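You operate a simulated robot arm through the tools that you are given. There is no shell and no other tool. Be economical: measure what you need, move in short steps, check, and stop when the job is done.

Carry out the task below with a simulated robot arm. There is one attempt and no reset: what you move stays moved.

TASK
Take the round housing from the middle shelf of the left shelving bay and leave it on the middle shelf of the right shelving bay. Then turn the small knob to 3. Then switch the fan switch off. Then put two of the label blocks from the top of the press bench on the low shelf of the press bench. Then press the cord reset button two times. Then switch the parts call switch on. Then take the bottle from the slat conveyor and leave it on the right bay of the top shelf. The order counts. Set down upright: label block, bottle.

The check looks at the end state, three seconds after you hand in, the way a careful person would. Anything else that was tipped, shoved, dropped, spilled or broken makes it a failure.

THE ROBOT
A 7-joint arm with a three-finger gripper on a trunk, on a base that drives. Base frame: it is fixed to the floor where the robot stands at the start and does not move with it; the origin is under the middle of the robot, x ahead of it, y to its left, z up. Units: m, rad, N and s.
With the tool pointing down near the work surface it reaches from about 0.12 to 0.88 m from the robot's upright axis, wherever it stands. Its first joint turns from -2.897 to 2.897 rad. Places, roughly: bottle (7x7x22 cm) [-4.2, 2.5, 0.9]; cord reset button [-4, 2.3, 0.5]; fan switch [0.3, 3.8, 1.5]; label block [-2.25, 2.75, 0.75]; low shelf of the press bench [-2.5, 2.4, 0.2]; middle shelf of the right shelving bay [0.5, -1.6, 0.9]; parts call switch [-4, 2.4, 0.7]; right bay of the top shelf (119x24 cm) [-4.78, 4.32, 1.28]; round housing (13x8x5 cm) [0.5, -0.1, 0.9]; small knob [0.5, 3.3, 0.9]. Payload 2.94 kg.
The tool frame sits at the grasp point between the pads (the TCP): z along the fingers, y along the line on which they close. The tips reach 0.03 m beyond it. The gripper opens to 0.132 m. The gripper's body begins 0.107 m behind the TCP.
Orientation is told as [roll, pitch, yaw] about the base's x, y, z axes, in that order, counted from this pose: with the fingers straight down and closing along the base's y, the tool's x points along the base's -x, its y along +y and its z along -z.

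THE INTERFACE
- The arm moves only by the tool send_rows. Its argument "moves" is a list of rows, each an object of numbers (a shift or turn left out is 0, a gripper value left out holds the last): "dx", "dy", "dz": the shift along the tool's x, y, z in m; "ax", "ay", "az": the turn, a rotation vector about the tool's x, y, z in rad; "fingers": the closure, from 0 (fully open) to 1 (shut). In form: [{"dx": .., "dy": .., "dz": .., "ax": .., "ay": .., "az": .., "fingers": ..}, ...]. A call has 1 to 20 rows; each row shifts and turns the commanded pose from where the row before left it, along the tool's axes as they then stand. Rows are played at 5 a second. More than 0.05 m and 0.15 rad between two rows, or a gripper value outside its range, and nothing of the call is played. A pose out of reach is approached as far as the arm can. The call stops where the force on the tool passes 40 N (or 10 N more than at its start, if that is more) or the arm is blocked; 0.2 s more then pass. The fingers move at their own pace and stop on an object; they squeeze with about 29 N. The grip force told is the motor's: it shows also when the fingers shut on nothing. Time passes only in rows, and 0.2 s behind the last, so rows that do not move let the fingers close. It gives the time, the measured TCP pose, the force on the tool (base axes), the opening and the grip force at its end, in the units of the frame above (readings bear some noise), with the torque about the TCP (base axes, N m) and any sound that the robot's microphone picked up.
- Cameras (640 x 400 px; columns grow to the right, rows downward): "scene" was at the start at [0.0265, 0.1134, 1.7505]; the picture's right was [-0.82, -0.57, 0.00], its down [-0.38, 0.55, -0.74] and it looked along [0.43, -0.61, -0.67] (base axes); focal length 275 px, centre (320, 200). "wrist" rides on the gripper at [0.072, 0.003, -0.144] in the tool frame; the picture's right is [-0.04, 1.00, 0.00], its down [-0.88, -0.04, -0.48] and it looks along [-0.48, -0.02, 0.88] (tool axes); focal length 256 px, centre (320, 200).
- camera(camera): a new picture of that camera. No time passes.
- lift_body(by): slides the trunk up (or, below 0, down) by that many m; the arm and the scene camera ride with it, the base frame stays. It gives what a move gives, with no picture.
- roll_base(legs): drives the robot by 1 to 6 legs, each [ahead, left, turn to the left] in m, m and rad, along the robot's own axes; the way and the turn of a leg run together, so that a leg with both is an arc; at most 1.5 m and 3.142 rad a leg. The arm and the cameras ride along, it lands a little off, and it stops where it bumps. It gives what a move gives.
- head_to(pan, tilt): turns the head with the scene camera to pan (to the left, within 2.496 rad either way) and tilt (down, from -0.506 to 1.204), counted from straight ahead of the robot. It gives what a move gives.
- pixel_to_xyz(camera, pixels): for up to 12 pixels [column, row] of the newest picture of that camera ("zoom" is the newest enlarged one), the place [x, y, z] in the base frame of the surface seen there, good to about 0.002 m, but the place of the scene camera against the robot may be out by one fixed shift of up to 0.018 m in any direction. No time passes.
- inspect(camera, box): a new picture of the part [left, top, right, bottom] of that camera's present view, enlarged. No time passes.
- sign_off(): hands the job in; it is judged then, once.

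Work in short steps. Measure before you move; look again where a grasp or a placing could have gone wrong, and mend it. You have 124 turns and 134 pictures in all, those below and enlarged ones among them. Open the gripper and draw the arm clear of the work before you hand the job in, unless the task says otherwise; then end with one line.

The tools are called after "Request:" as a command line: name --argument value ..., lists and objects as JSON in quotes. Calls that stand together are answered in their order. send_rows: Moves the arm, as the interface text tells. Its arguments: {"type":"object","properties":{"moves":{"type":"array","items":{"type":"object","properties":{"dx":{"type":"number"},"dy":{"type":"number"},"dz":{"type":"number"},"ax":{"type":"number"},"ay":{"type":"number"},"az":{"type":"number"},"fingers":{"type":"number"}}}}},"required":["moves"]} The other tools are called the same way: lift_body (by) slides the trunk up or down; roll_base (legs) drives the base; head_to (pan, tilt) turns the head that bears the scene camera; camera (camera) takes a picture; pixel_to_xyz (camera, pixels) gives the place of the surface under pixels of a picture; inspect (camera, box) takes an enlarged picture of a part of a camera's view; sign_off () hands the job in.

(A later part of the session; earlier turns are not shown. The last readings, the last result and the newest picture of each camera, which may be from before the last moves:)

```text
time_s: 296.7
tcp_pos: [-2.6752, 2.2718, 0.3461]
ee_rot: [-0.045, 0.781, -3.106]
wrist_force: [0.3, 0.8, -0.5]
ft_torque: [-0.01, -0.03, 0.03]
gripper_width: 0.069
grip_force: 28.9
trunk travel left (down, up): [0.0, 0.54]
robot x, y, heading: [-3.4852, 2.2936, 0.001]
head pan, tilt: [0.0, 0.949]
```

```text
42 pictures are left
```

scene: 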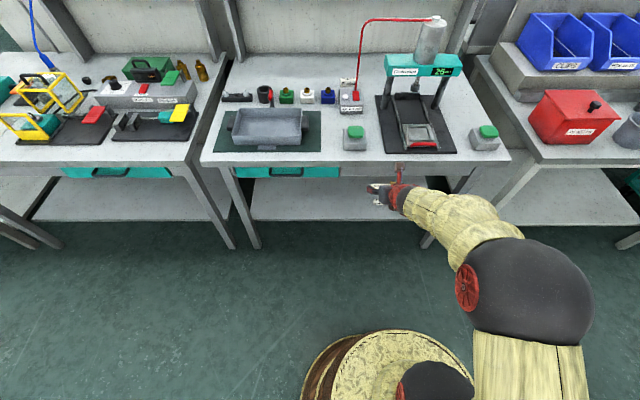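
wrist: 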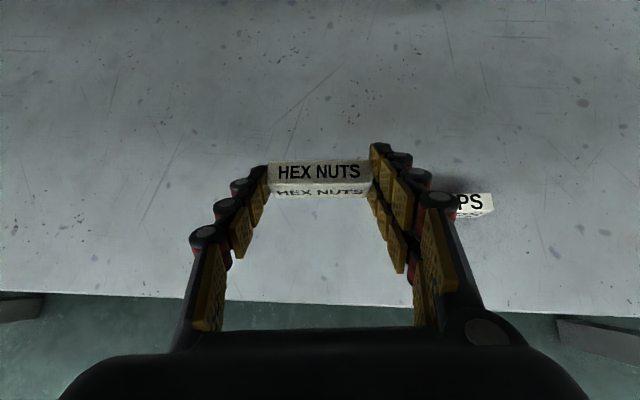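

CAPS is close on the right, so I shift 3 cm left, then lower 8 cm.

Request:
send_rows --moves '[{"dy": -0.03}, {"dx": -0.0195, "dz": 0.0195}, {"dx": -0.0195, "dz": 0.0195}, {"dx": -0.015, "dz": 0.015}, {}]'

Request:
camera --camera "wrist"

```text
time_s: 297.9
tcp_pos: [-2.6758, 2.3046, 0.272]
ee_rot: [-0.043, 0.783, -3.107]
wrist_force: [0.3, -0.1, -0.7]
ft_torque: [-0.03, -0.03, -0.01]
gripper_width: 0.0689
grip_force: 29.0
trunk travel left (down, up): [0.0, 0.54]
robot x, y, heading: [-3.4824, 2.2957, -0.004]
head pan, tilt: [0.0, 0.949]
```

```text
41 pictures are left
```

wrist: 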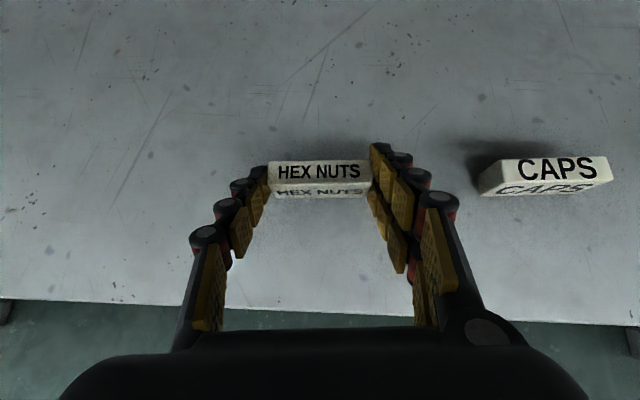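

Clear of CAPS. I lower in small steps to contact (expected TCP z≈0.261).

Request:
send_rows --moves '[{"dx": -0.0035, "dz": 0.0035}, {"dx": -0.002, "dz": 0.002}, {"dx": -0.0014, "dz": 0.0014}, {}]'

```text
time_s: 298.9
tcp_pos: [-2.6773, 2.304, 0.2624]
ee_rot: [-0.043, 0.782, -3.106]
wrist_force: [0.6, -0.4, -0.3]
ft_torque: [0.0, 0.0, 0.01]
gripper_width: 0.069
grip_force: 29.0
trunk travel left (down, up): [0.0, 0.54]
robot x, y, heading: [-3.4805, 2.2904, 0.001]
head pan, tilt: [0.0, 0.949]
```

Request:
send_rows --moves '[{"dx": -0.0014, "dz": 0.0014}, {"dx": -0.0007, "dz": 0.0007}, {}]'

```text
time_s: 299.7
tcp_pos: [-2.6756, 2.3047, 0.2625]
ee_rot: [-0.044, 0.787, -3.105]
wrist_force: [-2.6, -0.4, 9.0]
ft_torque: [-0.38, -0.05, -0.11]
gripper_width: 0.0689
grip_force: 29.5
trunk travel left (down, up): [0.0, 0.54]
robot x, y, heading: [-3.4816, 2.2894, -0.005]
head pan, tilt: [0.0, 0.949]
```

Contact (9 N). I relieve 1 mm, open, and look.

Request:
send_rows --moves '[{"dx": 0.0007, "dz": -0.0007}, {"fingers": 0.4}, {}, {"fingers": 0.26}, {}, {}]'

Request:
send_rows --moves '[{"dz": -0.03}, {"dz": -0.03}, {"dx": -0.03, "dz": -0.03}, {"dx": -0.03, "dz": -0.03}, {"dx": -0.03, "dz": -0.03}, {"dx": -0.03, "dz": -0.03}, {}]'

Request:
camera --camera "wrist"

```text
time_s: 301.1
tcp_pos: [-2.6761, 2.3039, 0.2615]
ee_rot: [-0.043, 0.784, -3.107]
wrist_force: [-0.4, -0.1, 0.1]
ft_torque: [0.02, 0.0, 0.0]
gripper_width: 0.0976
grip_force: 0.1
trunk travel left (down, up): [0.0, 0.54]
robot x, y, heading: [-3.4826, 2.2898, 0.001]
head pan, tilt: [0.0, 0.949]
```

```text
time_s: 302.7
tcp_pos: [-2.8824, 2.2689, 0.3028]
ee_rot: [-0.056, 0.781, -3.107]
wrist_force: [-0.7, -0.7, 0.0]
ft_torque: [0.01, -0.03, -0.02]
gripper_width: 0.0977
grip_force: 0.0
out of reach, approached as far as the arm can: row 5, 6
trunk travel left (down, up): [0.0, 0.54]
robot x, y, heading: [-3.4819, 2.2896, -0.003]
head pan, tilt: [0.0, 0.949]
```

```text
40 pictures are left
```

wrist: 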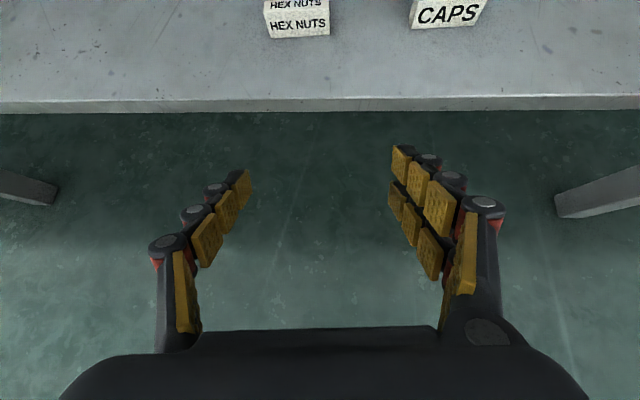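

Both blocks stand upright on the low shelf. I back off, rise, straighten the tool (pitch and flip undone).

Request:
roll_base --legs '[[-0.09, 0, 0]]'

Request:
send_rows --moves '[{"dx": 0.0312, "dz": -0.0312}, {"dx": 0.0312, "dz": -0.0312}, {"dx": 0.0312, "dz": -0.0312}, {"dx": 0.0312, "dz": -0.0312}, {"dx": 0.0312, "dz": -0.0312}, {"dx": 0.0312, "dz": -0.0312}, {"dx": 0.0312, "dz": -0.0312}, {"dx": 0.0312, "dz": -0.0312}, {"dx": 0.0312, "dz": -0.0312}, {"dx": 0.0312, "dz": -0.0312}, {"dx": 0.0312, "dz": -0.0312}, {"dx": 0.0312, "dz": -0.0312}, {}]'

Request:
lift_body --by 0.3

Request:
send_rows --moves '[{"ay": -0.131}, {"ay": -0.131}, {"ay": -0.131}, {"ay": -0.131}, {"ay": -0.131}, {"ay": -0.13}, {}]'

Request:
send_rows --moves '[{"az": -0.15}, {"az": -0.15}, {"az": -0.15}, {"az": -0.15}, {"az": -0.15}, {"az": -0.15}, {"az": -0.15}, {"az": -0.15}, {"az": -0.15}, {"az": -0.15}, {"az": -0.15}, {"az": -0.15}, {"az": -0.15}, {"az": -0.15}, {"az": -0.15}, {"az": -0.15}, {"az": -0.15}, {"az": -0.15}, {"az": -0.15}, {"az": -0.15}]'

```text
time_s: 303.8
tcp_pos: [-2.973, 2.2685, 0.3018]
ee_rot: [-0.056, 0.783, -3.105]
wrist_force: [0.2, -0.6, -0.3]
ft_torque: [0.0, 0.01, -0.01]
gripper_width: 0.0978
grip_force: 0.1
trunk travel left (down, up): [0.0, 0.54]
robot x, y, heading: [-3.5711, 2.2897, 0.001]
head pan, tilt: [0.0, 0.949]
```

```text
time_s: 306.6
tcp_pos: [-2.9688, 2.248, 0.8324]
ee_rot: [-0.055, 0.781, -3.109]
wrist_force: [0.1, 0.3, -0.1]
ft_torque: [0.01, 0.0, -0.01]
gripper_width: 0.0978
grip_force: 0.1
trunk travel left (down, up): [0.0, 0.54]
robot x, y, heading: [-3.5728, 2.2923, -0.003]
head pan, tilt: [0.0, 0.949]
```

```text
time_s: 309.6
tcp_pos: [-2.9695, 2.2481, 1.1324]
ee_rot: [-0.056, 0.781, -3.108]
wrist_force: [0.0, 0.4, -0.2]
ft_torque: [0.01, -0.02, -0.02]
gripper_width: 0.0978
grip_force: 0.0
trunk travel left (down, up): [-0.3, 0.24]
robot x, y, heading: [-3.5758, 2.2919, 0.0]
head pan, tilt: [0.0, 0.949]
```

```text
time_s: 311.2
tcp_pos: [-2.9668, 2.2564, 1.1352]
ee_rot: [-0.052, 0.064, -3.059]
wrist_force: [0.5, 0.2, -0.7]
ft_torque: [0.03, -0.01, 0.03]
gripper_width: 0.0977
grip_force: 0.1
out of reach, approached as far as the arm can: row 2, 3
trunk travel left (down, up): [-0.3, 0.24]
robot x, y, heading: [-3.5741, 2.287, -0.002]
head pan, tilt: [0.0, 0.949]
```

```text
time_s: 315.4
tcp_pos: [-2.9662, 2.2563, 1.1359]
ee_rot: [0.062, -0.058, -0.062]
wrist_force: [0.5, -0.7, 0.0]
ft_torque: [0.01, -0.03, 0.0]
gripper_width: 0.0978
grip_force: 0.0
trunk travel left (down, up): [-0.3, 0.24]
robot x, y, heading: [-3.5737, 2.2918, -0.002]
head pan, tilt: [0.0, 0.949]
```

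I correct the residual tilt, pull the arm in 0.1 m, turn left 90°, strafe toward the bench side, and look at the conveyor on the left.

Request:
send_rows --moves '[{"ax": 0.062, "ay": 0.058, "az": -0.062}, {"dx": 0.05}, {"dx": 0.05}, {}]'

Request:
roll_base --legs '[[0, 0, 1.571], [0, -0.2, 0]]'

Request:
head_to --pan 1.45 --tilt 0.55

Request:
camera --camera "scene"

```text
time_s: 316.4
tcp_pos: [-3.0664, 2.2567, 1.1338]
ee_rot: [-0.001, -0.001, 0.0]
wrist_force: [0.3, 0.0, -0.1]
ft_torque: [-0.02, -0.01, 0.01]
gripper_width: 0.0976
grip_force: 0.0
trunk travel left (down, up): [-0.3, 0.24]
robot x, y, heading: [-3.5733, 2.2911, -0.004]
head pan, tilt: [0.0, 0.949]
```

```text
time_s: 321.9
tcp_pos: [-3.3455, 2.7994, 1.1354]
ee_rot: [0.001, -0.005, 1.584]
wrist_force: [0.7, -0.7, 0.0]
ft_torque: [-0.04, 0.03, 0.0]
gripper_width: 0.0976
grip_force: 0.0
trunk travel left (down, up): [-0.3, 0.24]
robot x, y, heading: [-3.3748, 2.2943, 1.578]
head pan, tilt: [0.0, 0.949]
```

```text
time_s: 323.4
tcp_pos: [-3.3454, 2.8001, 1.1347]
ee_rot: [-0.001, -0.002, 1.581]
wrist_force: [0.4, 0.1, -0.1]
ft_torque: [0.03, 0.01, 0.0]
gripper_width: 0.0978
grip_force: 0.1
trunk travel left (down, up): [-0.3, 0.24]
robot x, y, heading: [-3.3734, 2.2931, 1.582]
head pan, tilt: [1.45, 0.55]
```

```text
39 pictures are left
```

scene: 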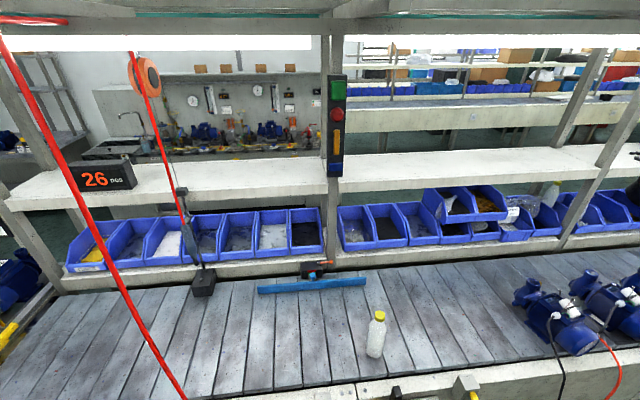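

The bottle (376,335) stands on the conveyor. I tilt down to see the front face with button and switch, and measure the red cords.

Request:
pixel_to_xyz --camera "scene" --pixels '[[376, 318], [376, 355], [368, 340], [385, 340], [95, 235], [50, 140], [165, 365], [150, 100], [310, 285], [335, 100], [205, 285], [470, 385]]'

Request:
head_to --pan 1.45 --tilt 1.0

Request:
camera --camera "scene"

```text
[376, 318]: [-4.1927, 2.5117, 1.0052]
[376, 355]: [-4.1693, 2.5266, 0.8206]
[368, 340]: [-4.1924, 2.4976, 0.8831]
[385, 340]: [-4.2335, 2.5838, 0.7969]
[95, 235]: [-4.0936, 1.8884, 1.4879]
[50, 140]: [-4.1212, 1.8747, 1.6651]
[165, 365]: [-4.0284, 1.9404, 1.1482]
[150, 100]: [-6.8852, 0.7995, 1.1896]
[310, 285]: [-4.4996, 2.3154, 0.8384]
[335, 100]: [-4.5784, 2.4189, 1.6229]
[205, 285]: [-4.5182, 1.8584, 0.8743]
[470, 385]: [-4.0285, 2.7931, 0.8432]
```

```text
time_s: 324.3
tcp_pos: [-3.3448, 2.7989, 1.1352]
ee_rot: [-0.001, -0.003, 1.583]
wrist_force: [-0.6, 1.1, 0.3]
ft_torque: [-0.02, 0.02, 0.02]
gripper_width: 0.0979
grip_force: 0.0
trunk travel left (down, up): [-0.3, 0.24]
robot x, y, heading: [-3.3701, 2.2904, 1.581]
head pan, tilt: [1.45, 1.0]
```

```text
38 pictures are left
```

scene: 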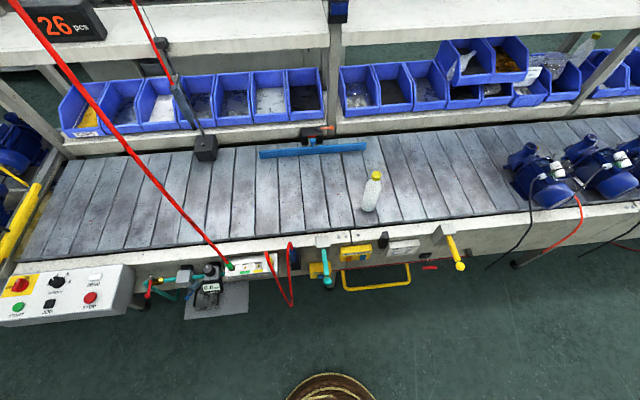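

Front face devices between (190,270) and (460,260). I zoom on both parts.

Request:
inspect --camera "scene" --box '[180, 230, 320, 320]'

Request:
inspect --camera "scene" --box '[300, 225, 440, 305]'

```text
4.44 times, centred on (250, 275) of scene
```

zoom: 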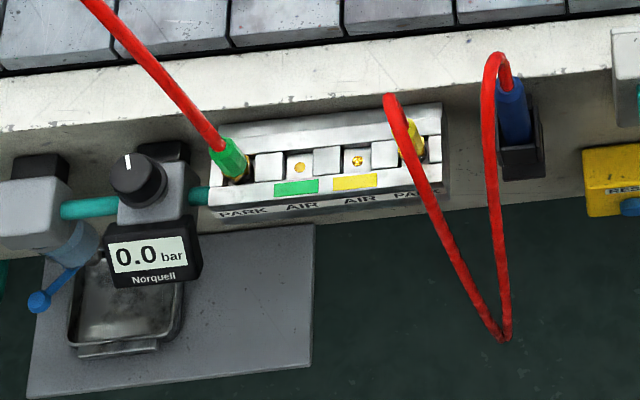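

```text
4.57 times, centred on (370, 265) of scene
```

zoom: 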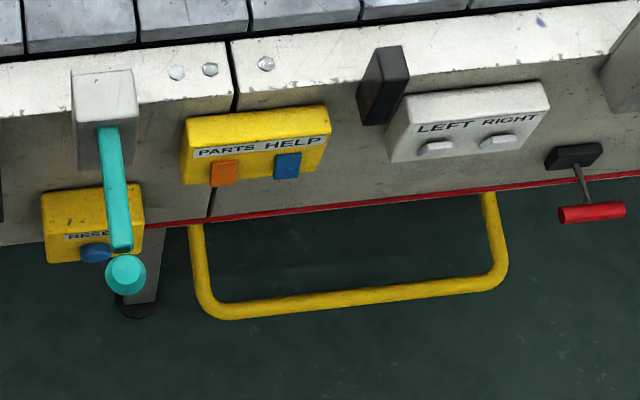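

The RESET button (blue, on the yellow box, behind a teal lever) and the PARTS rocker (orange) are found. I turn left to face the conveyor and look with the head.

Request:
pixel_to_xyz --camera "zoom" --pixels '[[95, 252], [60, 210], [120, 150], [125, 270], [75, 235], [225, 172], [288, 165], [190, 150], [350, 205], [250, 308], [100, 120], [85, 90]]'

Request:
roll_base --legs '[[0, 0, 1.56]]'

Request:
head_to --pan -0.15 --tilt 1.0

Request:
camera --camera "scene"

```text
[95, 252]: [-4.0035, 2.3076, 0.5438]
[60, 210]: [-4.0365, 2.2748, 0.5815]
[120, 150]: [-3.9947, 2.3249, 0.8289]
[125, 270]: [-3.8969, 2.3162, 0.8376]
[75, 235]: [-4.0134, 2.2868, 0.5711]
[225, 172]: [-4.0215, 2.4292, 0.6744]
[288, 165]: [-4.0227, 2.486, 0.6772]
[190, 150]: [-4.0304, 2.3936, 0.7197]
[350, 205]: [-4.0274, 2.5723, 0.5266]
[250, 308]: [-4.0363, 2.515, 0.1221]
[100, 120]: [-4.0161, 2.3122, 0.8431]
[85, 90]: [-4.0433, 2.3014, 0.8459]
```

```text
time_s: 328.5
tcp_pos: [-3.8798, 2.3319, 1.1357]
ee_rot: [-0.003, -0.003, 3.132]
wrist_force: [0.0, 0.0, 0.2]
ft_torque: [0.01, 0.0, -0.01]
gripper_width: 0.0978
grip_force: 0.1
trunk travel left (down, up): [-0.3, 0.24]
robot x, y, heading: [-3.3749, 2.294, 3.13]
head pan, tilt: [1.45, 1.0]
```

```text
time_s: 330.2
tcp_pos: [-3.8791, 2.3322, 1.1347]
ee_rot: [-0.001, -0.003, 3.133]
wrist_force: [0.4, 0.5, -1.0]
ft_torque: [-0.01, -0.02, -0.01]
gripper_width: 0.0977
grip_force: 0.0
trunk travel left (down, up): [-0.3, 0.24]
robot x, y, heading: [-3.3755, 2.2952, 3.126]
head pan, tilt: [-0.15, 1.0]
```

```text
35 pictures are left
```

scene: 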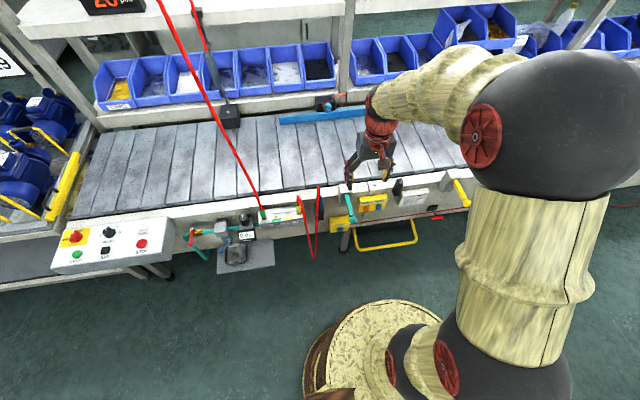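

I measure the hanging red loop and neighbours of the reset button in this view.

Request:
inspect --camera "scene" --box '[240, 170, 400, 270]'

Request:
pixel_to_xyz --camera "zoom" --pixels '[[308, 80], [275, 270], [300, 350], [312, 200], [250, 200], [385, 230], [375, 195], [445, 200], [515, 145], [540, 135], [320, 140], [460, 260]]'

```text
4.00 times, centred on (320, 220) of scene
```

zoom: 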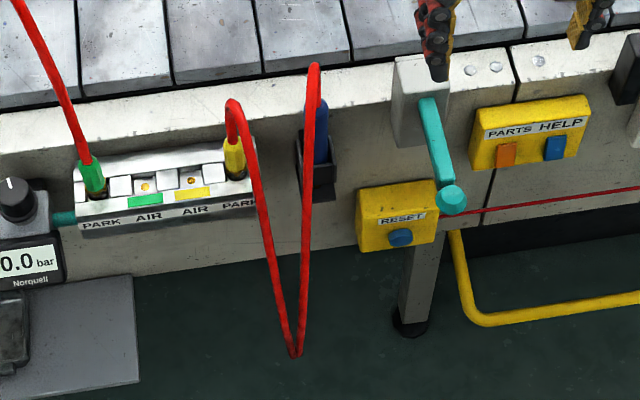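

```text
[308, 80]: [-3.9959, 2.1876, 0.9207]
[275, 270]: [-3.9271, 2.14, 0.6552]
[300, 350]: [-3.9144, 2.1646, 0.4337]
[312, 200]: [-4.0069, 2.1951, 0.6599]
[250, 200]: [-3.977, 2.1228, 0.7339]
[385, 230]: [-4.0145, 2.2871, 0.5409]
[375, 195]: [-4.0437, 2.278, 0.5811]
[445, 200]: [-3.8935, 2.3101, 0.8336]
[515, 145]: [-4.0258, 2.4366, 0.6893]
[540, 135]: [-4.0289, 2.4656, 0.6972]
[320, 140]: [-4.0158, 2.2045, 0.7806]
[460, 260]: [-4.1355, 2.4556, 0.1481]
```

The RESET box's face slopes (normal ≈33° upward), button ≈(-4.00,2.30,0.54). I back 0.08 m, close the fingers, pitch the tool to 33° below horizontal and lower the trunk 0.3 m, then look.

Request:
roll_base --legs '[[-0.08, 0, 0]]'

Request:
send_rows --moves '[{"ay": -0.142, "fingers": 1}, {"ay": -0.142}, {"ay": -0.142}, {"ay": -0.142}, {"ay": -0.142}, {"ay": -0.142}, {"ay": -0.142}, {}]'

Request:
lift_body --by -0.3

Request:
camera --camera "wrist"

```text
time_s: 331.2
tcp_pos: [-3.798, 2.3307, 1.1354]
ee_rot: [-0.002, -0.006, 3.132]
wrist_force: [-0.1, 0.6, -0.2]
ft_torque: [0.0, 0.03, -0.01]
gripper_width: 0.0978
grip_force: 0.1
trunk travel left (down, up): [-0.3, 0.24]
robot x, y, heading: [-3.2926, 2.2877, 3.129]
head pan, tilt: [-0.15, 1.0]
```

```text
time_s: 333.0
tcp_pos: [-3.8011, 2.3263, 1.1341]
ee_rot: [0.01, -0.943, 3.137]
wrist_force: [-0.6, 0.9, -0.4]
ft_torque: [0.06, 0.0, -0.02]
gripper_width: 0.0001
grip_force: 26.8
out of reach, approached as far as the arm can: row 7
trunk travel left (down, up): [-0.3, 0.24]
robot x, y, heading: [-3.2956, 2.2874, 3.133]
head pan, tilt: [-0.15, 1.0]
```

```text
time_s: 336.0
tcp_pos: [-3.7985, 2.326, 0.8352]
ee_rot: [0.012, -0.946, 3.134]
wrist_force: [0.2, -0.9, 0.1]
ft_torque: [0.01, -0.01, -0.03]
gripper_width: 0.0
grip_force: 28.3
trunk travel left (down, up): [0.0, 0.54]
robot x, y, heading: [-3.2932, 2.2923, 3.128]
head pan, tilt: [-0.15, 1.0]
```

```text
33 pictures are left
```

wrist: 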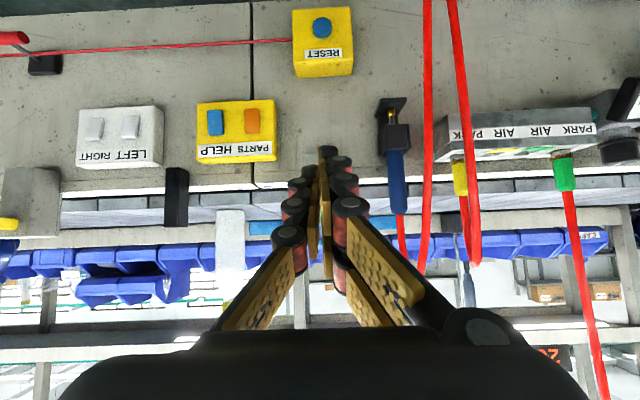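

I measure RESET (321,28), its box face, the PARTS rocker (252,120), and the teal handle.

Request:
pixel_to_xyz --camera "wrist" --pixels '[[321, 27], [312, 45], [340, 65], [300, 12], [345, 12], [320, 54], [252, 113], [252, 130], [217, 122], [235, 150], [288, 229], [428, 100]]'

Request:
inspect --camera "wrist" --box '[180, 90, 300, 170]'

```text
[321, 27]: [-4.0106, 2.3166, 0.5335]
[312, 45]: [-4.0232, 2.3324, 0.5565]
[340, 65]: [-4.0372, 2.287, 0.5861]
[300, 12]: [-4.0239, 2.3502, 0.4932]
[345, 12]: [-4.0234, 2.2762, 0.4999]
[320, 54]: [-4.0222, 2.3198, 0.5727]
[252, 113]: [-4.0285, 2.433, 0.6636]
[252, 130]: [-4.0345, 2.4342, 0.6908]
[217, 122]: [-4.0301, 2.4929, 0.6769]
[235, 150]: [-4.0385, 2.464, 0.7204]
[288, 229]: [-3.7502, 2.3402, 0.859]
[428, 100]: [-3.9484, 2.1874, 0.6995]
```

```text
5.00 times, centred on (240, 130) of wrist
```

zoom: 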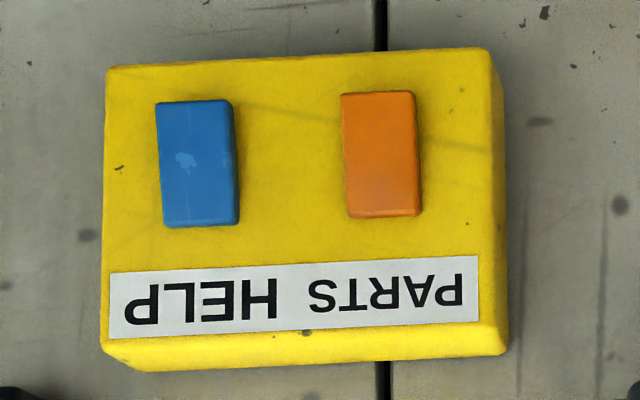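

The box face is vertical (x≈-4.023), the button at (-4.011,2.317,0.534). I lower the closed fingers to z≈0.545 in front of it.

Request:
send_rows --moves '[{"dx": 0.0336, "dy": 0.0013, "dz": 0.0244}, {"dx": 0.0336, "dy": 0.0013, "dz": 0.0244}, {"dx": 0.0336, "dy": 0.0013, "dz": 0.0244}, {"dx": 0.0336, "dy": 0.0013, "dz": 0.0244}, {"dx": 0.0336, "dy": 0.0013, "dz": 0.0244}, {"dx": 0.0336, "dy": 0.0013, "dz": 0.0244}, {"dx": 0.0336, "dy": 0.0013, "dz": 0.0244}, {}]'

Request:
camera --camera "wrist"

```text
time_s: 337.8
tcp_pos: [-3.8211, 2.3367, 0.5889]
ee_rot: [0.092, -0.929, 3.071]
wrist_force: [0.0, -0.1, -0.6]
ft_torque: [0.0, 0.0, 0.0]
gripper_width: 0.0
grip_force: 28.4
out of reach, approached as far as the arm can: row 4, 5, 6, 7
trunk travel left (down, up): [0.0, 0.54]
robot x, y, heading: [-3.2942, 2.2908, 3.131]
head pan, tilt: [-0.15, 1.0]
```

```text
31 pictures are left
```

wrist: 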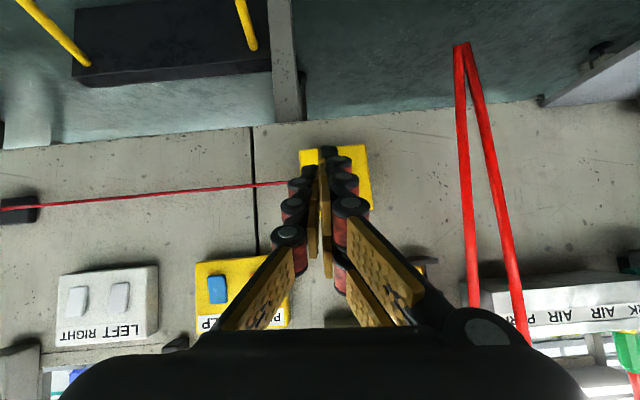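

Near the fold limit; extending forward will regain the pose. I extend 0.10 m forward.

Request:
send_rows --moves '[{"dx": -0.02, "dz": 0.027}, {"dx": -0.02, "dz": 0.027}, {"dx": -0.02, "dz": 0.027}, {}]'

```text
time_s: 338.8
tcp_pos: [-3.9218, 2.3374, 0.5871]
ee_rot: [0.094, -0.928, 3.072]
wrist_force: [0.0, 0.9, 0.0]
ft_torque: [0.0, 0.0, 0.0]
gripper_width: 0.0
grip_force: 28.5
trunk travel left (down, up): [0.0, 0.54]
robot x, y, heading: [-3.2927, 2.2915, 3.133]
head pan, tilt: [-0.15, 1.0]
```

I align with the button: 2 cm sideways, 4 cm down and forward to just short of it.

Request:
send_rows --moves '[{"dx": 0.0048, "dy": 0.0087, "dz": 0.0305}, {"dx": 0.0047, "dy": 0.0086, "dz": 0.0305}, {}]'

Request:
inspect --camera "wrist" --box '[220, 80, 420, 205]'

```text
time_s: 339.6
tcp_pos: [-3.9518, 2.3305, 0.5602]
ee_rot: [0.102, -0.927, 3.073]
wrist_force: [-0.8, 0.2, 0.1]
ft_torque: [0.0, -0.03, -0.01]
gripper_width: 0.0002
grip_force: 29.0
out of reach, approached as far as the arm can: row 1, 2
trunk travel left (down, up): [0.0, 0.54]
robot x, y, heading: [-3.293, 2.29, 3.128]
head pan, tilt: [-0.15, 1.0]
```

```text
3.20 times, centred on (320, 142) of wrist
```

zoom: 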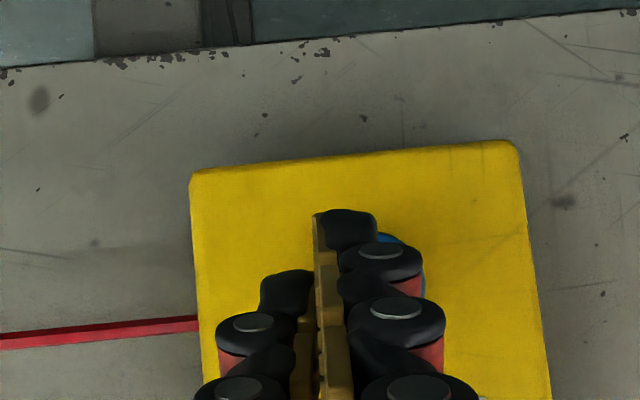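

A wrist limit is in the way; I lessen the pitch by 0.14 and straighten roll/yaw.

Request:
send_rows --moves '[{"ax": 0.054, "ay": 0.14, "az": -0.036}, {}]'

```text
refused: row 1 steps farther than a row can; nothing moved
```

Request:
send_rows --moves '[{"ax": 0.027, "ay": 0.07, "az": -0.018}, {"ax": 0.027, "ay": 0.07, "az": -0.018}, {}]'

```text
time_s: 340.4
tcp_pos: [-3.9481, 2.3532, 0.5617]
ee_rot: [-0.001, -0.788, 3.136]
wrist_force: [0.0, 0.3, 0.0]
ft_torque: [-0.01, 0.02, 0.02]
gripper_width: 0.0
grip_force: 28.6
out of reach, approached as far as the arm can: row 1, 2
trunk travel left (down, up): [0.0, 0.54]
robot x, y, heading: [-3.2933, 2.2903, 3.127]
head pan, tilt: [-0.15, 1.0]
```

Orientation is good now; y is 2.353, so I shift the base 0.037 m left (−y) and lower 1.2 cm.

Request:
roll_base --legs '[[0, 0.037, 0]]'

Request:
send_rows --moves '[{"dx": 0.0085, "dz": 0.0085}, {}]'

Request:
inspect --camera "wrist" --box '[220, 80, 420, 205]'

```text
time_s: 341.3
tcp_pos: [-3.9487, 2.3159, 0.5603]
ee_rot: [-0.002, -0.788, 3.136]
wrist_force: [0.2, 0.5, 0.4]
ft_torque: [-0.01, -0.01, 0.02]
gripper_width: 0.0001
grip_force: 28.7
trunk travel left (down, up): [0.0, 0.54]
robot x, y, heading: [-3.2965, 2.2564, 3.127]
head pan, tilt: [-0.15, 1.0]
```

```text
time_s: 341.9
tcp_pos: [-3.9507, 2.3157, 0.549]
ee_rot: [0.001, -0.787, 3.136]
wrist_force: [0.2, 0.8, 0.0]
ft_torque: [0.01, 0.0, 0.0]
gripper_width: 0.0
grip_force: 28.6
trunk travel left (down, up): [0.0, 0.54]
robot x, y, heading: [-3.2934, 2.2563, 3.128]
head pan, tilt: [-0.15, 1.0]
```

```text
3.20 times, centred on (320, 142) of wrist
```

zoom: 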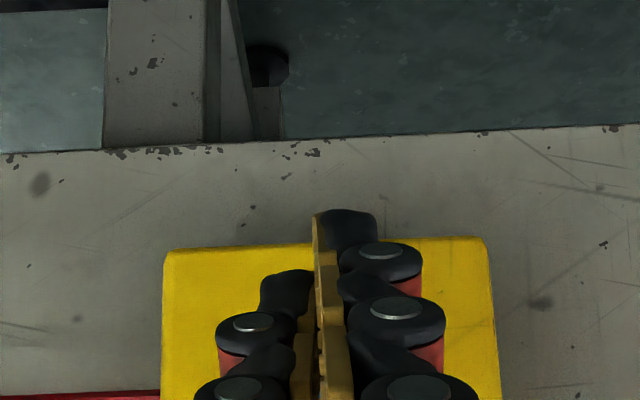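

Fingers are in line with the button. I push forward slowly toward contact.

Request:
send_rows --moves '[{"dx": -0.0177, "dz": 0.0177}, {"dx": -0.0042, "dz": 0.0042}, {"dx": -0.0021, "dz": 0.0021}, {"dx": -0.0021, "dz": 0.0021}, {}]'

```text
time_s: 343.1
tcp_pos: [-3.9867, 2.3145, 0.5491]
ee_rot: [-0.003, -0.791, 3.137]
wrist_force: [7.6, -0.7, 5.5]
ft_torque: [0.02, 0.1, 0.05]
gripper_width: 0.0
grip_force: 27.8
trunk travel left (down, up): [0.0, 0.54]
robot x, y, heading: [-3.2953, 2.2511, 3.121]
head pan, tilt: [-0.15, 1.0]
heard: click
```

Click heard: pressed once. I retreat 2 cm, look whether the button came back, and press again.

Request:
send_rows --moves '[{"dx": 0.0141, "dz": -0.0141}, {}, {}]'

Request:
send_rows --moves '[{"dx": -0.009, "dz": 0.009}, {"dx": -0.003, "dz": 0.003}, {"dx": -0.0021, "dz": 0.0021}, {}]'

```text
time_s: 343.9
tcp_pos: [-3.9671, 2.3142, 0.5495]
ee_rot: [-0.003, -0.789, 3.136]
wrist_force: [0.9, 0.3, 0.1]
ft_torque: [-0.01, 0.04, -0.01]
gripper_width: 0.0
grip_force: 28.7
trunk travel left (down, up): [0.0, 0.54]
robot x, y, heading: [-3.2918, 2.2542, 3.128]
head pan, tilt: [-0.15, 1.0]
```

```text
time_s: 344.9
tcp_pos: [-3.9862, 2.3155, 0.549]
ee_rot: [-0.002, -0.788, 3.136]
wrist_force: [7.0, -0.7, 5.1]
ft_torque: [0.01, 0.12, 0.1]
gripper_width: 0.0
grip_force: 28.6
trunk travel left (down, up): [0.0, 0.54]
robot x, y, heading: [-3.2912, 2.2575, 3.127]
head pan, tilt: [-0.15, 1.0]
heard: click
```

Second click. I retreat 7 cm, rise 10 cm and look at the PARTS switch.

Request:
send_rows --moves '[{"dx": 0.025, "dz": -0.025}, {"dx": 0.025, "dz": -0.025}, {"dx": -0.033, "dz": -0.033}, {"dx": -0.033, "dz": -0.033}, {}]'

Request:
camera --camera "wrist"

```text
time_s: 346.1
tcp_pos: [-3.9151, 2.3167, 0.6436]
ee_rot: [0.0, -0.789, 3.136]
wrist_force: [-0.5, 0.4, 0.4]
ft_torque: [-0.02, 0.02, -0.02]
gripper_width: 0.0
grip_force: 29.0
trunk travel left (down, up): [0.0, 0.54]
robot x, y, heading: [-3.2909, 2.2561, 3.125]
head pan, tilt: [-0.15, 1.0]
```

```text
28 pictures are left
```

wrist: 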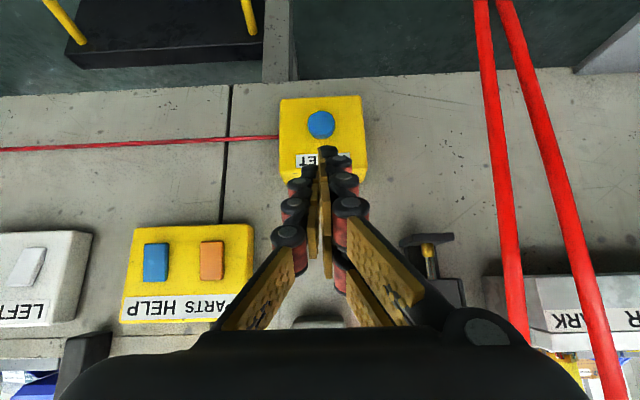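

I measure the PARTS rocker's ends and the face around it.

Request:
inspect --camera "wrist" --box '[110, 215, 270, 325]'

Request:
pixel_to_xyz --camera "wrist" --pixels '[[212, 243], [212, 250], [212, 260], [212, 270], [212, 277], [184, 245], [184, 275], [156, 246], [156, 276], [235, 240], [235, 280], [211, 243]]'

```text
3.64 times, centred on (190, 270) of wrist
```

zoom: 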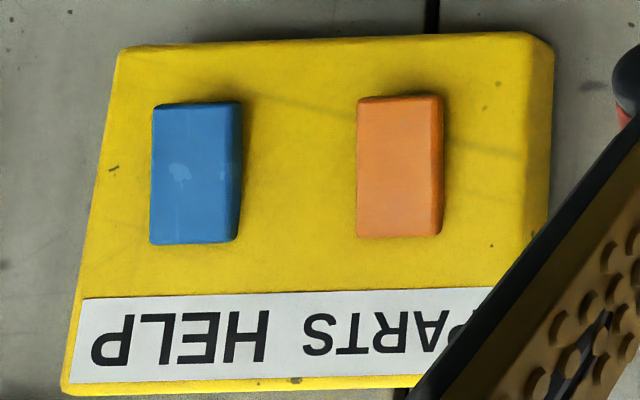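

```text
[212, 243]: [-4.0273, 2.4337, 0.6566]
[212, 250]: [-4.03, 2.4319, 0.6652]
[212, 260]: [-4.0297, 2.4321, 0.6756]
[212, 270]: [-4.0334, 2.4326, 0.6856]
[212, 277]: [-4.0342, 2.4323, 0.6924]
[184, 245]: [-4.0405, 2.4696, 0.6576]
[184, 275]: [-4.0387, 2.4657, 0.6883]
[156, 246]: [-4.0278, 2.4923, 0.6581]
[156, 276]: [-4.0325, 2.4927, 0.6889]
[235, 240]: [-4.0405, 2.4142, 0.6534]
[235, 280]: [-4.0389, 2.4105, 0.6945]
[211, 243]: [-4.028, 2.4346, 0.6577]
```

Lower end stands proud (12 mm vs 6 mm). I strafe 0.117 m to +y and raise to z≈0.675 to press the lower end (z≈0.66).

Request:
roll_base --legs '[[0, -0.117, 0]]'

Request:
send_rows --moves '[{"dx": -0.022, "dz": -0.022}, {}]'

Request:
camera --camera "wrist"

```text
time_s: 347.3
tcp_pos: [-3.9144, 2.4345, 0.6436]
ee_rot: [-0.004, -0.79, 3.136]
wrist_force: [1.1, -0.3, 0.1]
ft_torque: [0.02, 0.02, 0.01]
gripper_width: 0.0
grip_force: 28.9
trunk travel left (down, up): [0.0, 0.54]
robot x, y, heading: [-3.29, 2.3739, 3.136]
head pan, tilt: [-0.15, 1.0]
```

```text
time_s: 347.9
tcp_pos: [-3.9153, 2.4323, 0.6742]
ee_rot: [0.0, -0.789, 3.137]
wrist_force: [-0.2, -0.1, -0.2]
ft_torque: [0.02, 0.0, -0.01]
gripper_width: 0.0
grip_force: 28.9
trunk travel left (down, up): [0.0, 0.54]
robot x, y, heading: [-3.2942, 2.3724, 3.131]
head pan, tilt: [-0.15, 1.0]
```

```text
26 pictures are left
```

wrist: 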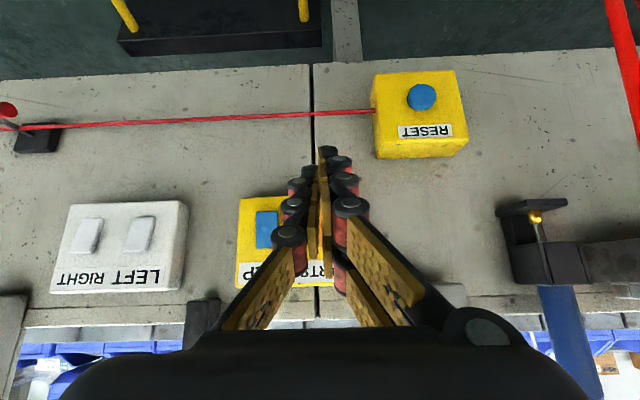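

Aligned at y=2.432, z=0.674. I push forward to the rocker's lower end.

Request:
send_rows --moves '[{"dx": -0.028, "dz": 0.028}, {"dx": -0.028, "dz": 0.028}, {"dx": -0.003, "dz": 0.003}, {"dx": -0.003, "dz": 0.003}, {"dx": -0.003, "dz": 0.003}, {}]'

```text
time_s: 349.1
tcp_pos: [-3.9982, 2.434, 0.6659]
ee_rot: [-0.004, -0.776, 3.135]
wrist_force: [1.3, -0.4, -1.1]
ft_torque: [-0.03, 0.17, 0.0]
gripper_width: 0.0
grip_force: 28.6
trunk travel left (down, up): [0.0, 0.54]
robot x, y, heading: [-3.2896, 2.3701, 3.128]
head pan, tilt: [-0.15, 1.0]
heard: click
stopped in row 5: the force on the tool passed its limit at 47 N (the readings are from after the stop); the commanded pose is now the measured one
```

A click was heard, then the force limit stopped it. I retreat and look.

Request:
send_rows --moves '[{"dx": 0.02, "dz": -0.02}, {"dx": 0.025, "dz": -0.025}, {"dx": 0.025, "dz": -0.025}, {}]'

Request:
roll_base --legs '[[0, 0.1, 0]]'

Request:
inspect --camera "wrist" --box '[110, 165, 310, 290]'

```text
time_s: 350.1
tcp_pos: [-3.9, 2.4337, 0.6685]
ee_rot: [-0.003, -0.78, 3.136]
wrist_force: [0.0, -0.8, -0.3]
ft_torque: [0.0, 0.01, 0.05]
gripper_width: 0.0004
grip_force: 28.7
trunk travel left (down, up): [0.0, 0.54]
robot x, y, heading: [-3.2892, 2.3707, 3.132]
head pan, tilt: [-0.15, 1.0]
```

```text
time_s: 351.2
tcp_pos: [-3.9016, 2.3322, 0.6705]
ee_rot: [-0.002, -0.778, 3.137]
wrist_force: [-0.2, 0.8, 0.1]
ft_torque: [-0.01, 0.0, 0.01]
gripper_width: 0.0001
grip_force: 28.7
trunk travel left (down, up): [0.0, 0.54]
robot x, y, heading: [-3.2914, 2.2715, 3.132]
head pan, tilt: [-0.15, 1.0]
```

```text
3.20 times, centred on (210, 228) of wrist
```

zoom: 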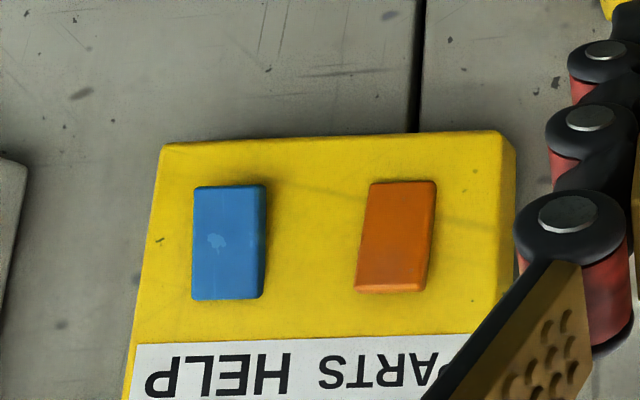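

The orange rocker is flipped: on. Next the bottle: I strafe right to y≈2.51 (clear of the teal handle), then raise the trunk 0.38 m and pitch the tool nearer to horizontal.

Request:
roll_base --legs '[[0, -0.178, 0]]'

Request:
lift_body --by 0.38

Request:
send_rows --moves '[{"ay": -0.11, "fingers": 0}, {"ay": -0.11}, {"ay": -0.11}, {"ay": -0.11}, {}]'

Request:
camera --camera "wrist"

```text
time_s: 352.7
tcp_pos: [-3.8988, 2.5146, 0.6683]
ee_rot: [-0.001, -0.777, 3.136]
wrist_force: [0.2, -1.0, -1.3]
ft_torque: [0.0, 0.03, 0.0]
gripper_width: 0.0003
grip_force: 28.3
trunk travel left (down, up): [0.0, 0.54]
robot x, y, heading: [-3.2934, 2.4495, 3.124]
head pan, tilt: [-0.15, 1.0]
```

```text
time_s: 356.4
tcp_pos: [-3.8992, 2.5148, 1.048]
ee_rot: [-0.002, -0.778, 3.137]
wrist_force: [-0.1, -0.8, -1.0]
ft_torque: [0.02, 0.03, -0.01]
gripper_width: 0.0
grip_force: 28.9
trunk travel left (down, up): [-0.38, 0.16]
robot x, y, heading: [-3.2893, 2.4537, 3.126]
head pan, tilt: [-0.15, 1.0]
```

```text
time_s: 357.6
tcp_pos: [-3.9057, 2.5268, 1.0615]
ee_rot: [0.088, -1.212, 3.055]
wrist_force: [-0.3, -0.2, 0.2]
ft_torque: [0.01, -0.02, 0.02]
gripper_width: 0.085
grip_force: 0.0
out of reach, approached as far as the arm can: row 2, 3, 4
trunk travel left (down, up): [-0.38, 0.16]
robot x, y, heading: [-3.2889, 2.4534, 3.13]
head pan, tilt: [-0.15, 1.0]
```

```text
24 pictures are left
```

wrist: 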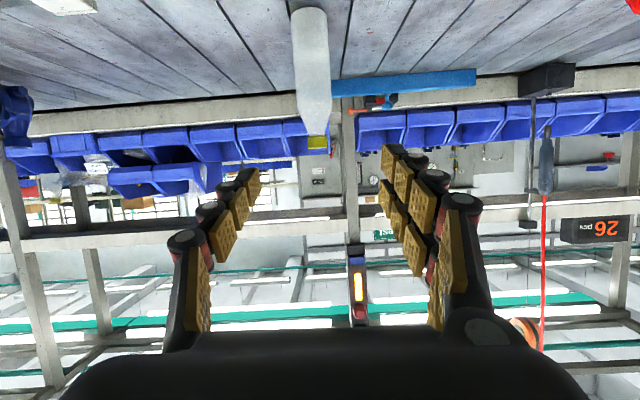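

The stack light shows amber lit: parts call on. The bottle is at (313,70) inverted; I measure it.

Request:
pixel_to_xyz --camera "wrist" --pixels '[[312, 20], [313, 50], [314, 80], [314, 110], [316, 140], [297, 50], [327, 50], [300, 100], [329, 100], [250, 20]]'

```text
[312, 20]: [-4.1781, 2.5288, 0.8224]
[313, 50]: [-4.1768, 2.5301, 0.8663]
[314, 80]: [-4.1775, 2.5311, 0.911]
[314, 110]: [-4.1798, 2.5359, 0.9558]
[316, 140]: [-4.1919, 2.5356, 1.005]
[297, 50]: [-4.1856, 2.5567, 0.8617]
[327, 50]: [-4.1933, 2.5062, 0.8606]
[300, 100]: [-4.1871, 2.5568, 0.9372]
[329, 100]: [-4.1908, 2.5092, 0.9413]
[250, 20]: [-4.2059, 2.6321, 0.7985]
```

Bottle centre ≈(-4.21,2.532), straight body up to z≈0.96. I go to a pre-grasp 12 cm back along the tool with fingers open.

Request:
send_rows --moves '[{"dx": 0.0083, "dy": -0.0017, "dz": 0.0431, "fingers": 0}, {"dx": 0.0083, "dy": -0.0017, "dz": 0.0431}, {"dx": 0.0083, "dy": -0.0017, "dz": 0.0431}, {"dx": 0.0083, "dy": -0.0017, "dz": 0.0431}, {"dx": 0.0083, "dy": -0.0017, "dz": 0.0431}, {}]'

Request:
camera --camera "wrist"

```text
time_s: 359.0
tcp_pos: [-4.0986, 2.5607, 0.9554]
ee_rot: [-0.01, -1.219, -3.129]
wrist_force: [0.0, -0.2, -0.3]
ft_torque: [-0.04, 0.01, 0.02]
gripper_width: 0.1319
grip_force: 0.1
out of reach, approached as far as the arm can: row 1, 2, 4, 5
trunk travel left (down, up): [-0.38, 0.16]
robot x, y, heading: [-3.2872, 2.4528, 3.129]
head pan, tilt: [-0.15, 1.0]
```

```text
23 pictures are left
```

wrist: 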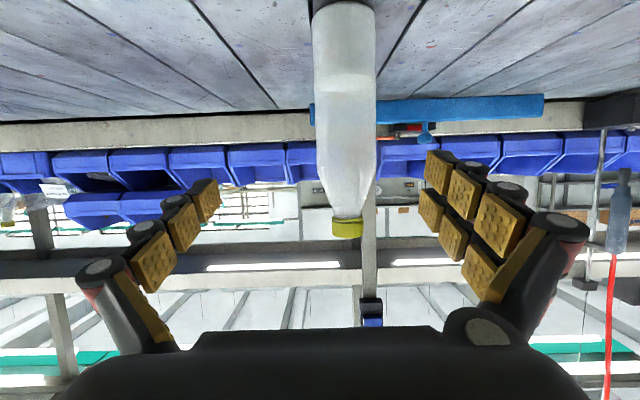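

The bottle is 2.8 cm to the −y side. I shift the base left 0.028 m and advance 0.11 m.

Request:
roll_base --legs '[[0, 0.028, 0]]'

Request:
send_rows --moves '[{"dz": 0.04}, {"dz": 0.04}, {"dz": 0.033}, {}]'

Request:
camera --camera "wrist"

```text
time_s: 359.8
tcp_pos: [-4.1001, 2.5314, 0.9571]
ee_rot: [-0.013, -1.218, -3.128]
wrist_force: [0.6, -1.3, -0.1]
ft_torque: [0.08, 0.01, -0.06]
gripper_width: 0.1319
grip_force: 0.0
trunk travel left (down, up): [-0.38, 0.16]
robot x, y, heading: [-3.2891, 2.4222, 3.129]
head pan, tilt: [-0.15, 1.0]
```

```text
time_s: 360.8
tcp_pos: [-4.2065, 2.5302, 0.9164]
ee_rot: [-0.014, -1.219, -3.128]
wrist_force: [-0.1, -0.4, -0.6]
ft_torque: [-0.02, -0.01, -0.02]
gripper_width: 0.1321
grip_force: 0.0
trunk travel left (down, up): [-0.38, 0.16]
robot x, y, heading: [-3.2902, 2.4253, 3.132]
head pan, tilt: [-0.15, 1.0]
```

```text
22 pictures are left
```

wrist: 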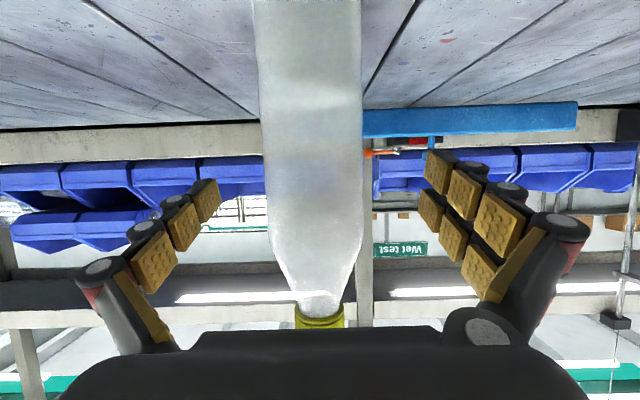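

The bottle stands between the fingers (centre ≈314 vs 320). I close and lift 4 cm.

Request:
send_rows --moves '[{"fingers": 1}, {}, {}, {}, {}, {}]'

Request:
lift_body --by 0.08

Request:
camera --camera "wrist"

```text
time_s: 362.2
tcp_pos: [-4.2039, 2.5324, 0.9167]
ee_rot: [-0.012, -1.219, -3.125]
wrist_force: [0.0, 1.8, 1.2]
ft_torque: [0.05, -0.01, 0.0]
gripper_width: 0.0598
grip_force: 24.7
trunk travel left (down, up): [-0.38, 0.16]
robot x, y, heading: [-3.2904, 2.4248, 3.124]
head pan, tilt: [-0.15, 1.0]
```

```text
time_s: 363.4
tcp_pos: [-4.2063, 2.5311, 0.9965]
ee_rot: [-0.011, -1.216, -3.127]
wrist_force: [0.5, 0.3, -2.2]
ft_torque: [-0.01, -0.02, -0.02]
gripper_width: 0.0594
grip_force: 29.3
trunk travel left (down, up): [-0.46, 0.08]
robot x, y, heading: [-3.2899, 2.4225, 3.131]
head pan, tilt: [-0.15, 1.0]
```

```text
21 pictures are left
```

wrist: 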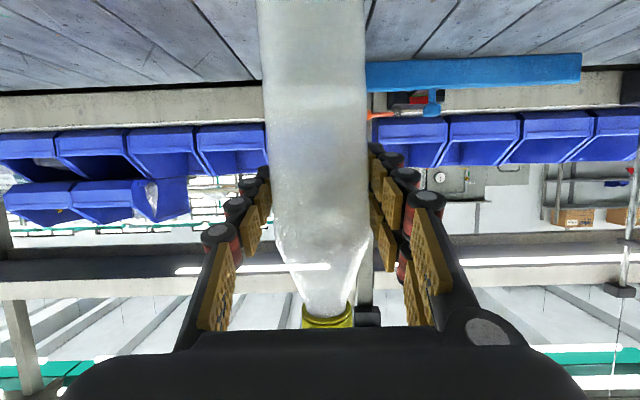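

Held. I raise and retract the arm (up 0.42 m, back 0.25 m), then view the target shelf.

Request:
send_rows --moves '[{"dx": -0.0281, "dz": -0.0345}, {"dx": -0.0281, "dz": -0.0345}, {"dx": -0.0281, "dz": -0.0345}, {"dx": -0.0281, "dz": -0.0345}, {"dx": -0.0281, "dz": -0.0345}, {"dx": -0.0281, "dz": -0.0345}, {"dx": -0.0281, "dz": -0.0345}, {"dx": -0.0281, "dz": -0.0345}, {"dx": -0.0281, "dz": -0.0345}, {"dx": -0.0281, "dz": -0.0345}, {"dx": -0.0281, "dz": -0.0345}, {}]'

Request:
head_to --pan -0.9 --tilt 0.35

Request:
camera --camera "scene"

```text
time_s: 366.0
tcp_pos: [-3.9556, 2.5306, 1.4188]
ee_rot: [-0.01, -1.215, -3.129]
wrist_force: [-0.5, -0.3, -2.4]
ft_torque: [0.0, 0.0, 0.05]
gripper_width: 0.059
grip_force: 29.0
trunk travel left (down, up): [-0.46, 0.08]
robot x, y, heading: [-3.2895, 2.4218, 3.127]
head pan, tilt: [-0.15, 1.0]
```

```text
time_s: 367.1
tcp_pos: [-3.9548, 2.5316, 1.4196]
ee_rot: [-0.011, -1.219, -3.128]
wrist_force: [1.1, 0.7, -2.2]
ft_torque: [0.0, 0.01, 0.02]
gripper_width: 0.0592
grip_force: 28.6
trunk travel left (down, up): [-0.46, 0.08]
robot x, y, heading: [-3.2911, 2.4237, 3.134]
head pan, tilt: [-0.901, 0.351]
```

```text
20 pictures are left
```

scene: 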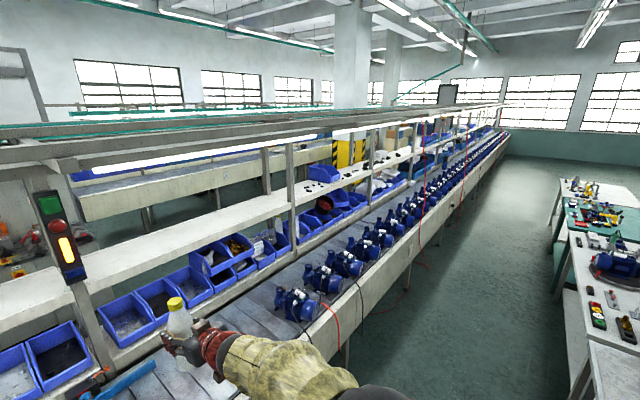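

The target bay is further right. I strafe right 1.35 m and look at the bay squarely.

Request:
roll_base --legs '[[0, -1.4, 0], [0, -0.2, 0]]'

Request:
head_to --pan -0.2 --tilt 0.45

Request:
camera --camera "scene"

```text
time_s: 375.3
tcp_pos: [-3.9369, 4.1424, 1.4193]
ee_rot: [-0.007, -1.218, -3.13]
wrist_force: [-0.1, 0.3, -2.7]
ft_torque: [0.01, -0.01, 0.09]
gripper_width: 0.0591
grip_force: 28.9
trunk travel left (down, up): [-0.46, 0.08]
robot x, y, heading: [-3.2697, 4.0335, 3.133]
head pan, tilt: [-0.901, 0.351]
```

```text
time_s: 376.4
tcp_pos: [-3.937, 4.1404, 1.4198]
ee_rot: [-0.012, -1.219, -3.129]
wrist_force: [0.5, 0.3, -2.9]
ft_torque: [0.01, 0.01, -0.02]
gripper_width: 0.0593
grip_force: 29.1
trunk travel left (down, up): [-0.46, 0.08]
robot x, y, heading: [-3.2729, 4.0349, 3.133]
head pan, tilt: [-0.201, 0.45]
```

```text
19 pictures are left
```

scene: 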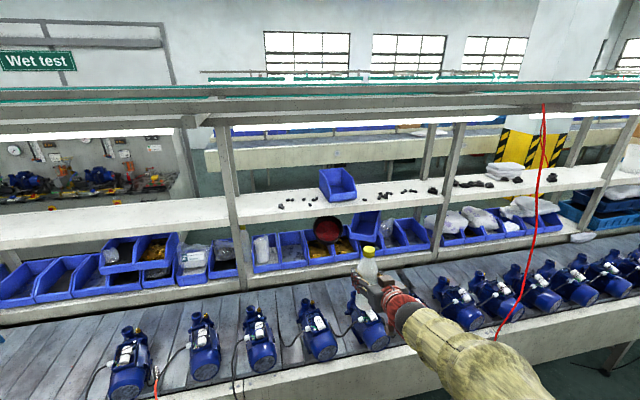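

I measure the shelf: posts at (230,200), (445,180), free spots and items on it.

Request:
pixel_to_xyz --camera "scene" --pixels '[[232, 215], [443, 190], [260, 215], [260, 198], [300, 203], [340, 190], [395, 205], [420, 192], [280, 208], [370, 195], [540, 180], [150, 215]]'

Request:
inspect --camera "scene" --box '[220, 130, 460, 280]'

```text
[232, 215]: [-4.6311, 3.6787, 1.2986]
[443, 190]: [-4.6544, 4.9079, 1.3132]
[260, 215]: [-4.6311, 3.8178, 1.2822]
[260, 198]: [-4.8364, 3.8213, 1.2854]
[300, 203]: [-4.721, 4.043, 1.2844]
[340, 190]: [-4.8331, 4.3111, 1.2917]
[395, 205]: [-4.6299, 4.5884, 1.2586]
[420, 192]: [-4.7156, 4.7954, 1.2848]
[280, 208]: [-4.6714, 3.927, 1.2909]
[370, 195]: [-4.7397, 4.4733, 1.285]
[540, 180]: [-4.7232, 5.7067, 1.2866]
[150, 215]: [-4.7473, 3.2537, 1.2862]
```

```text
2.67 times, centred on (340, 205) of scene
```

zoom: 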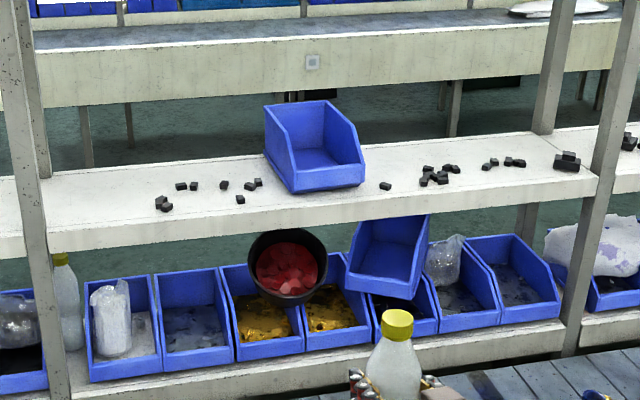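

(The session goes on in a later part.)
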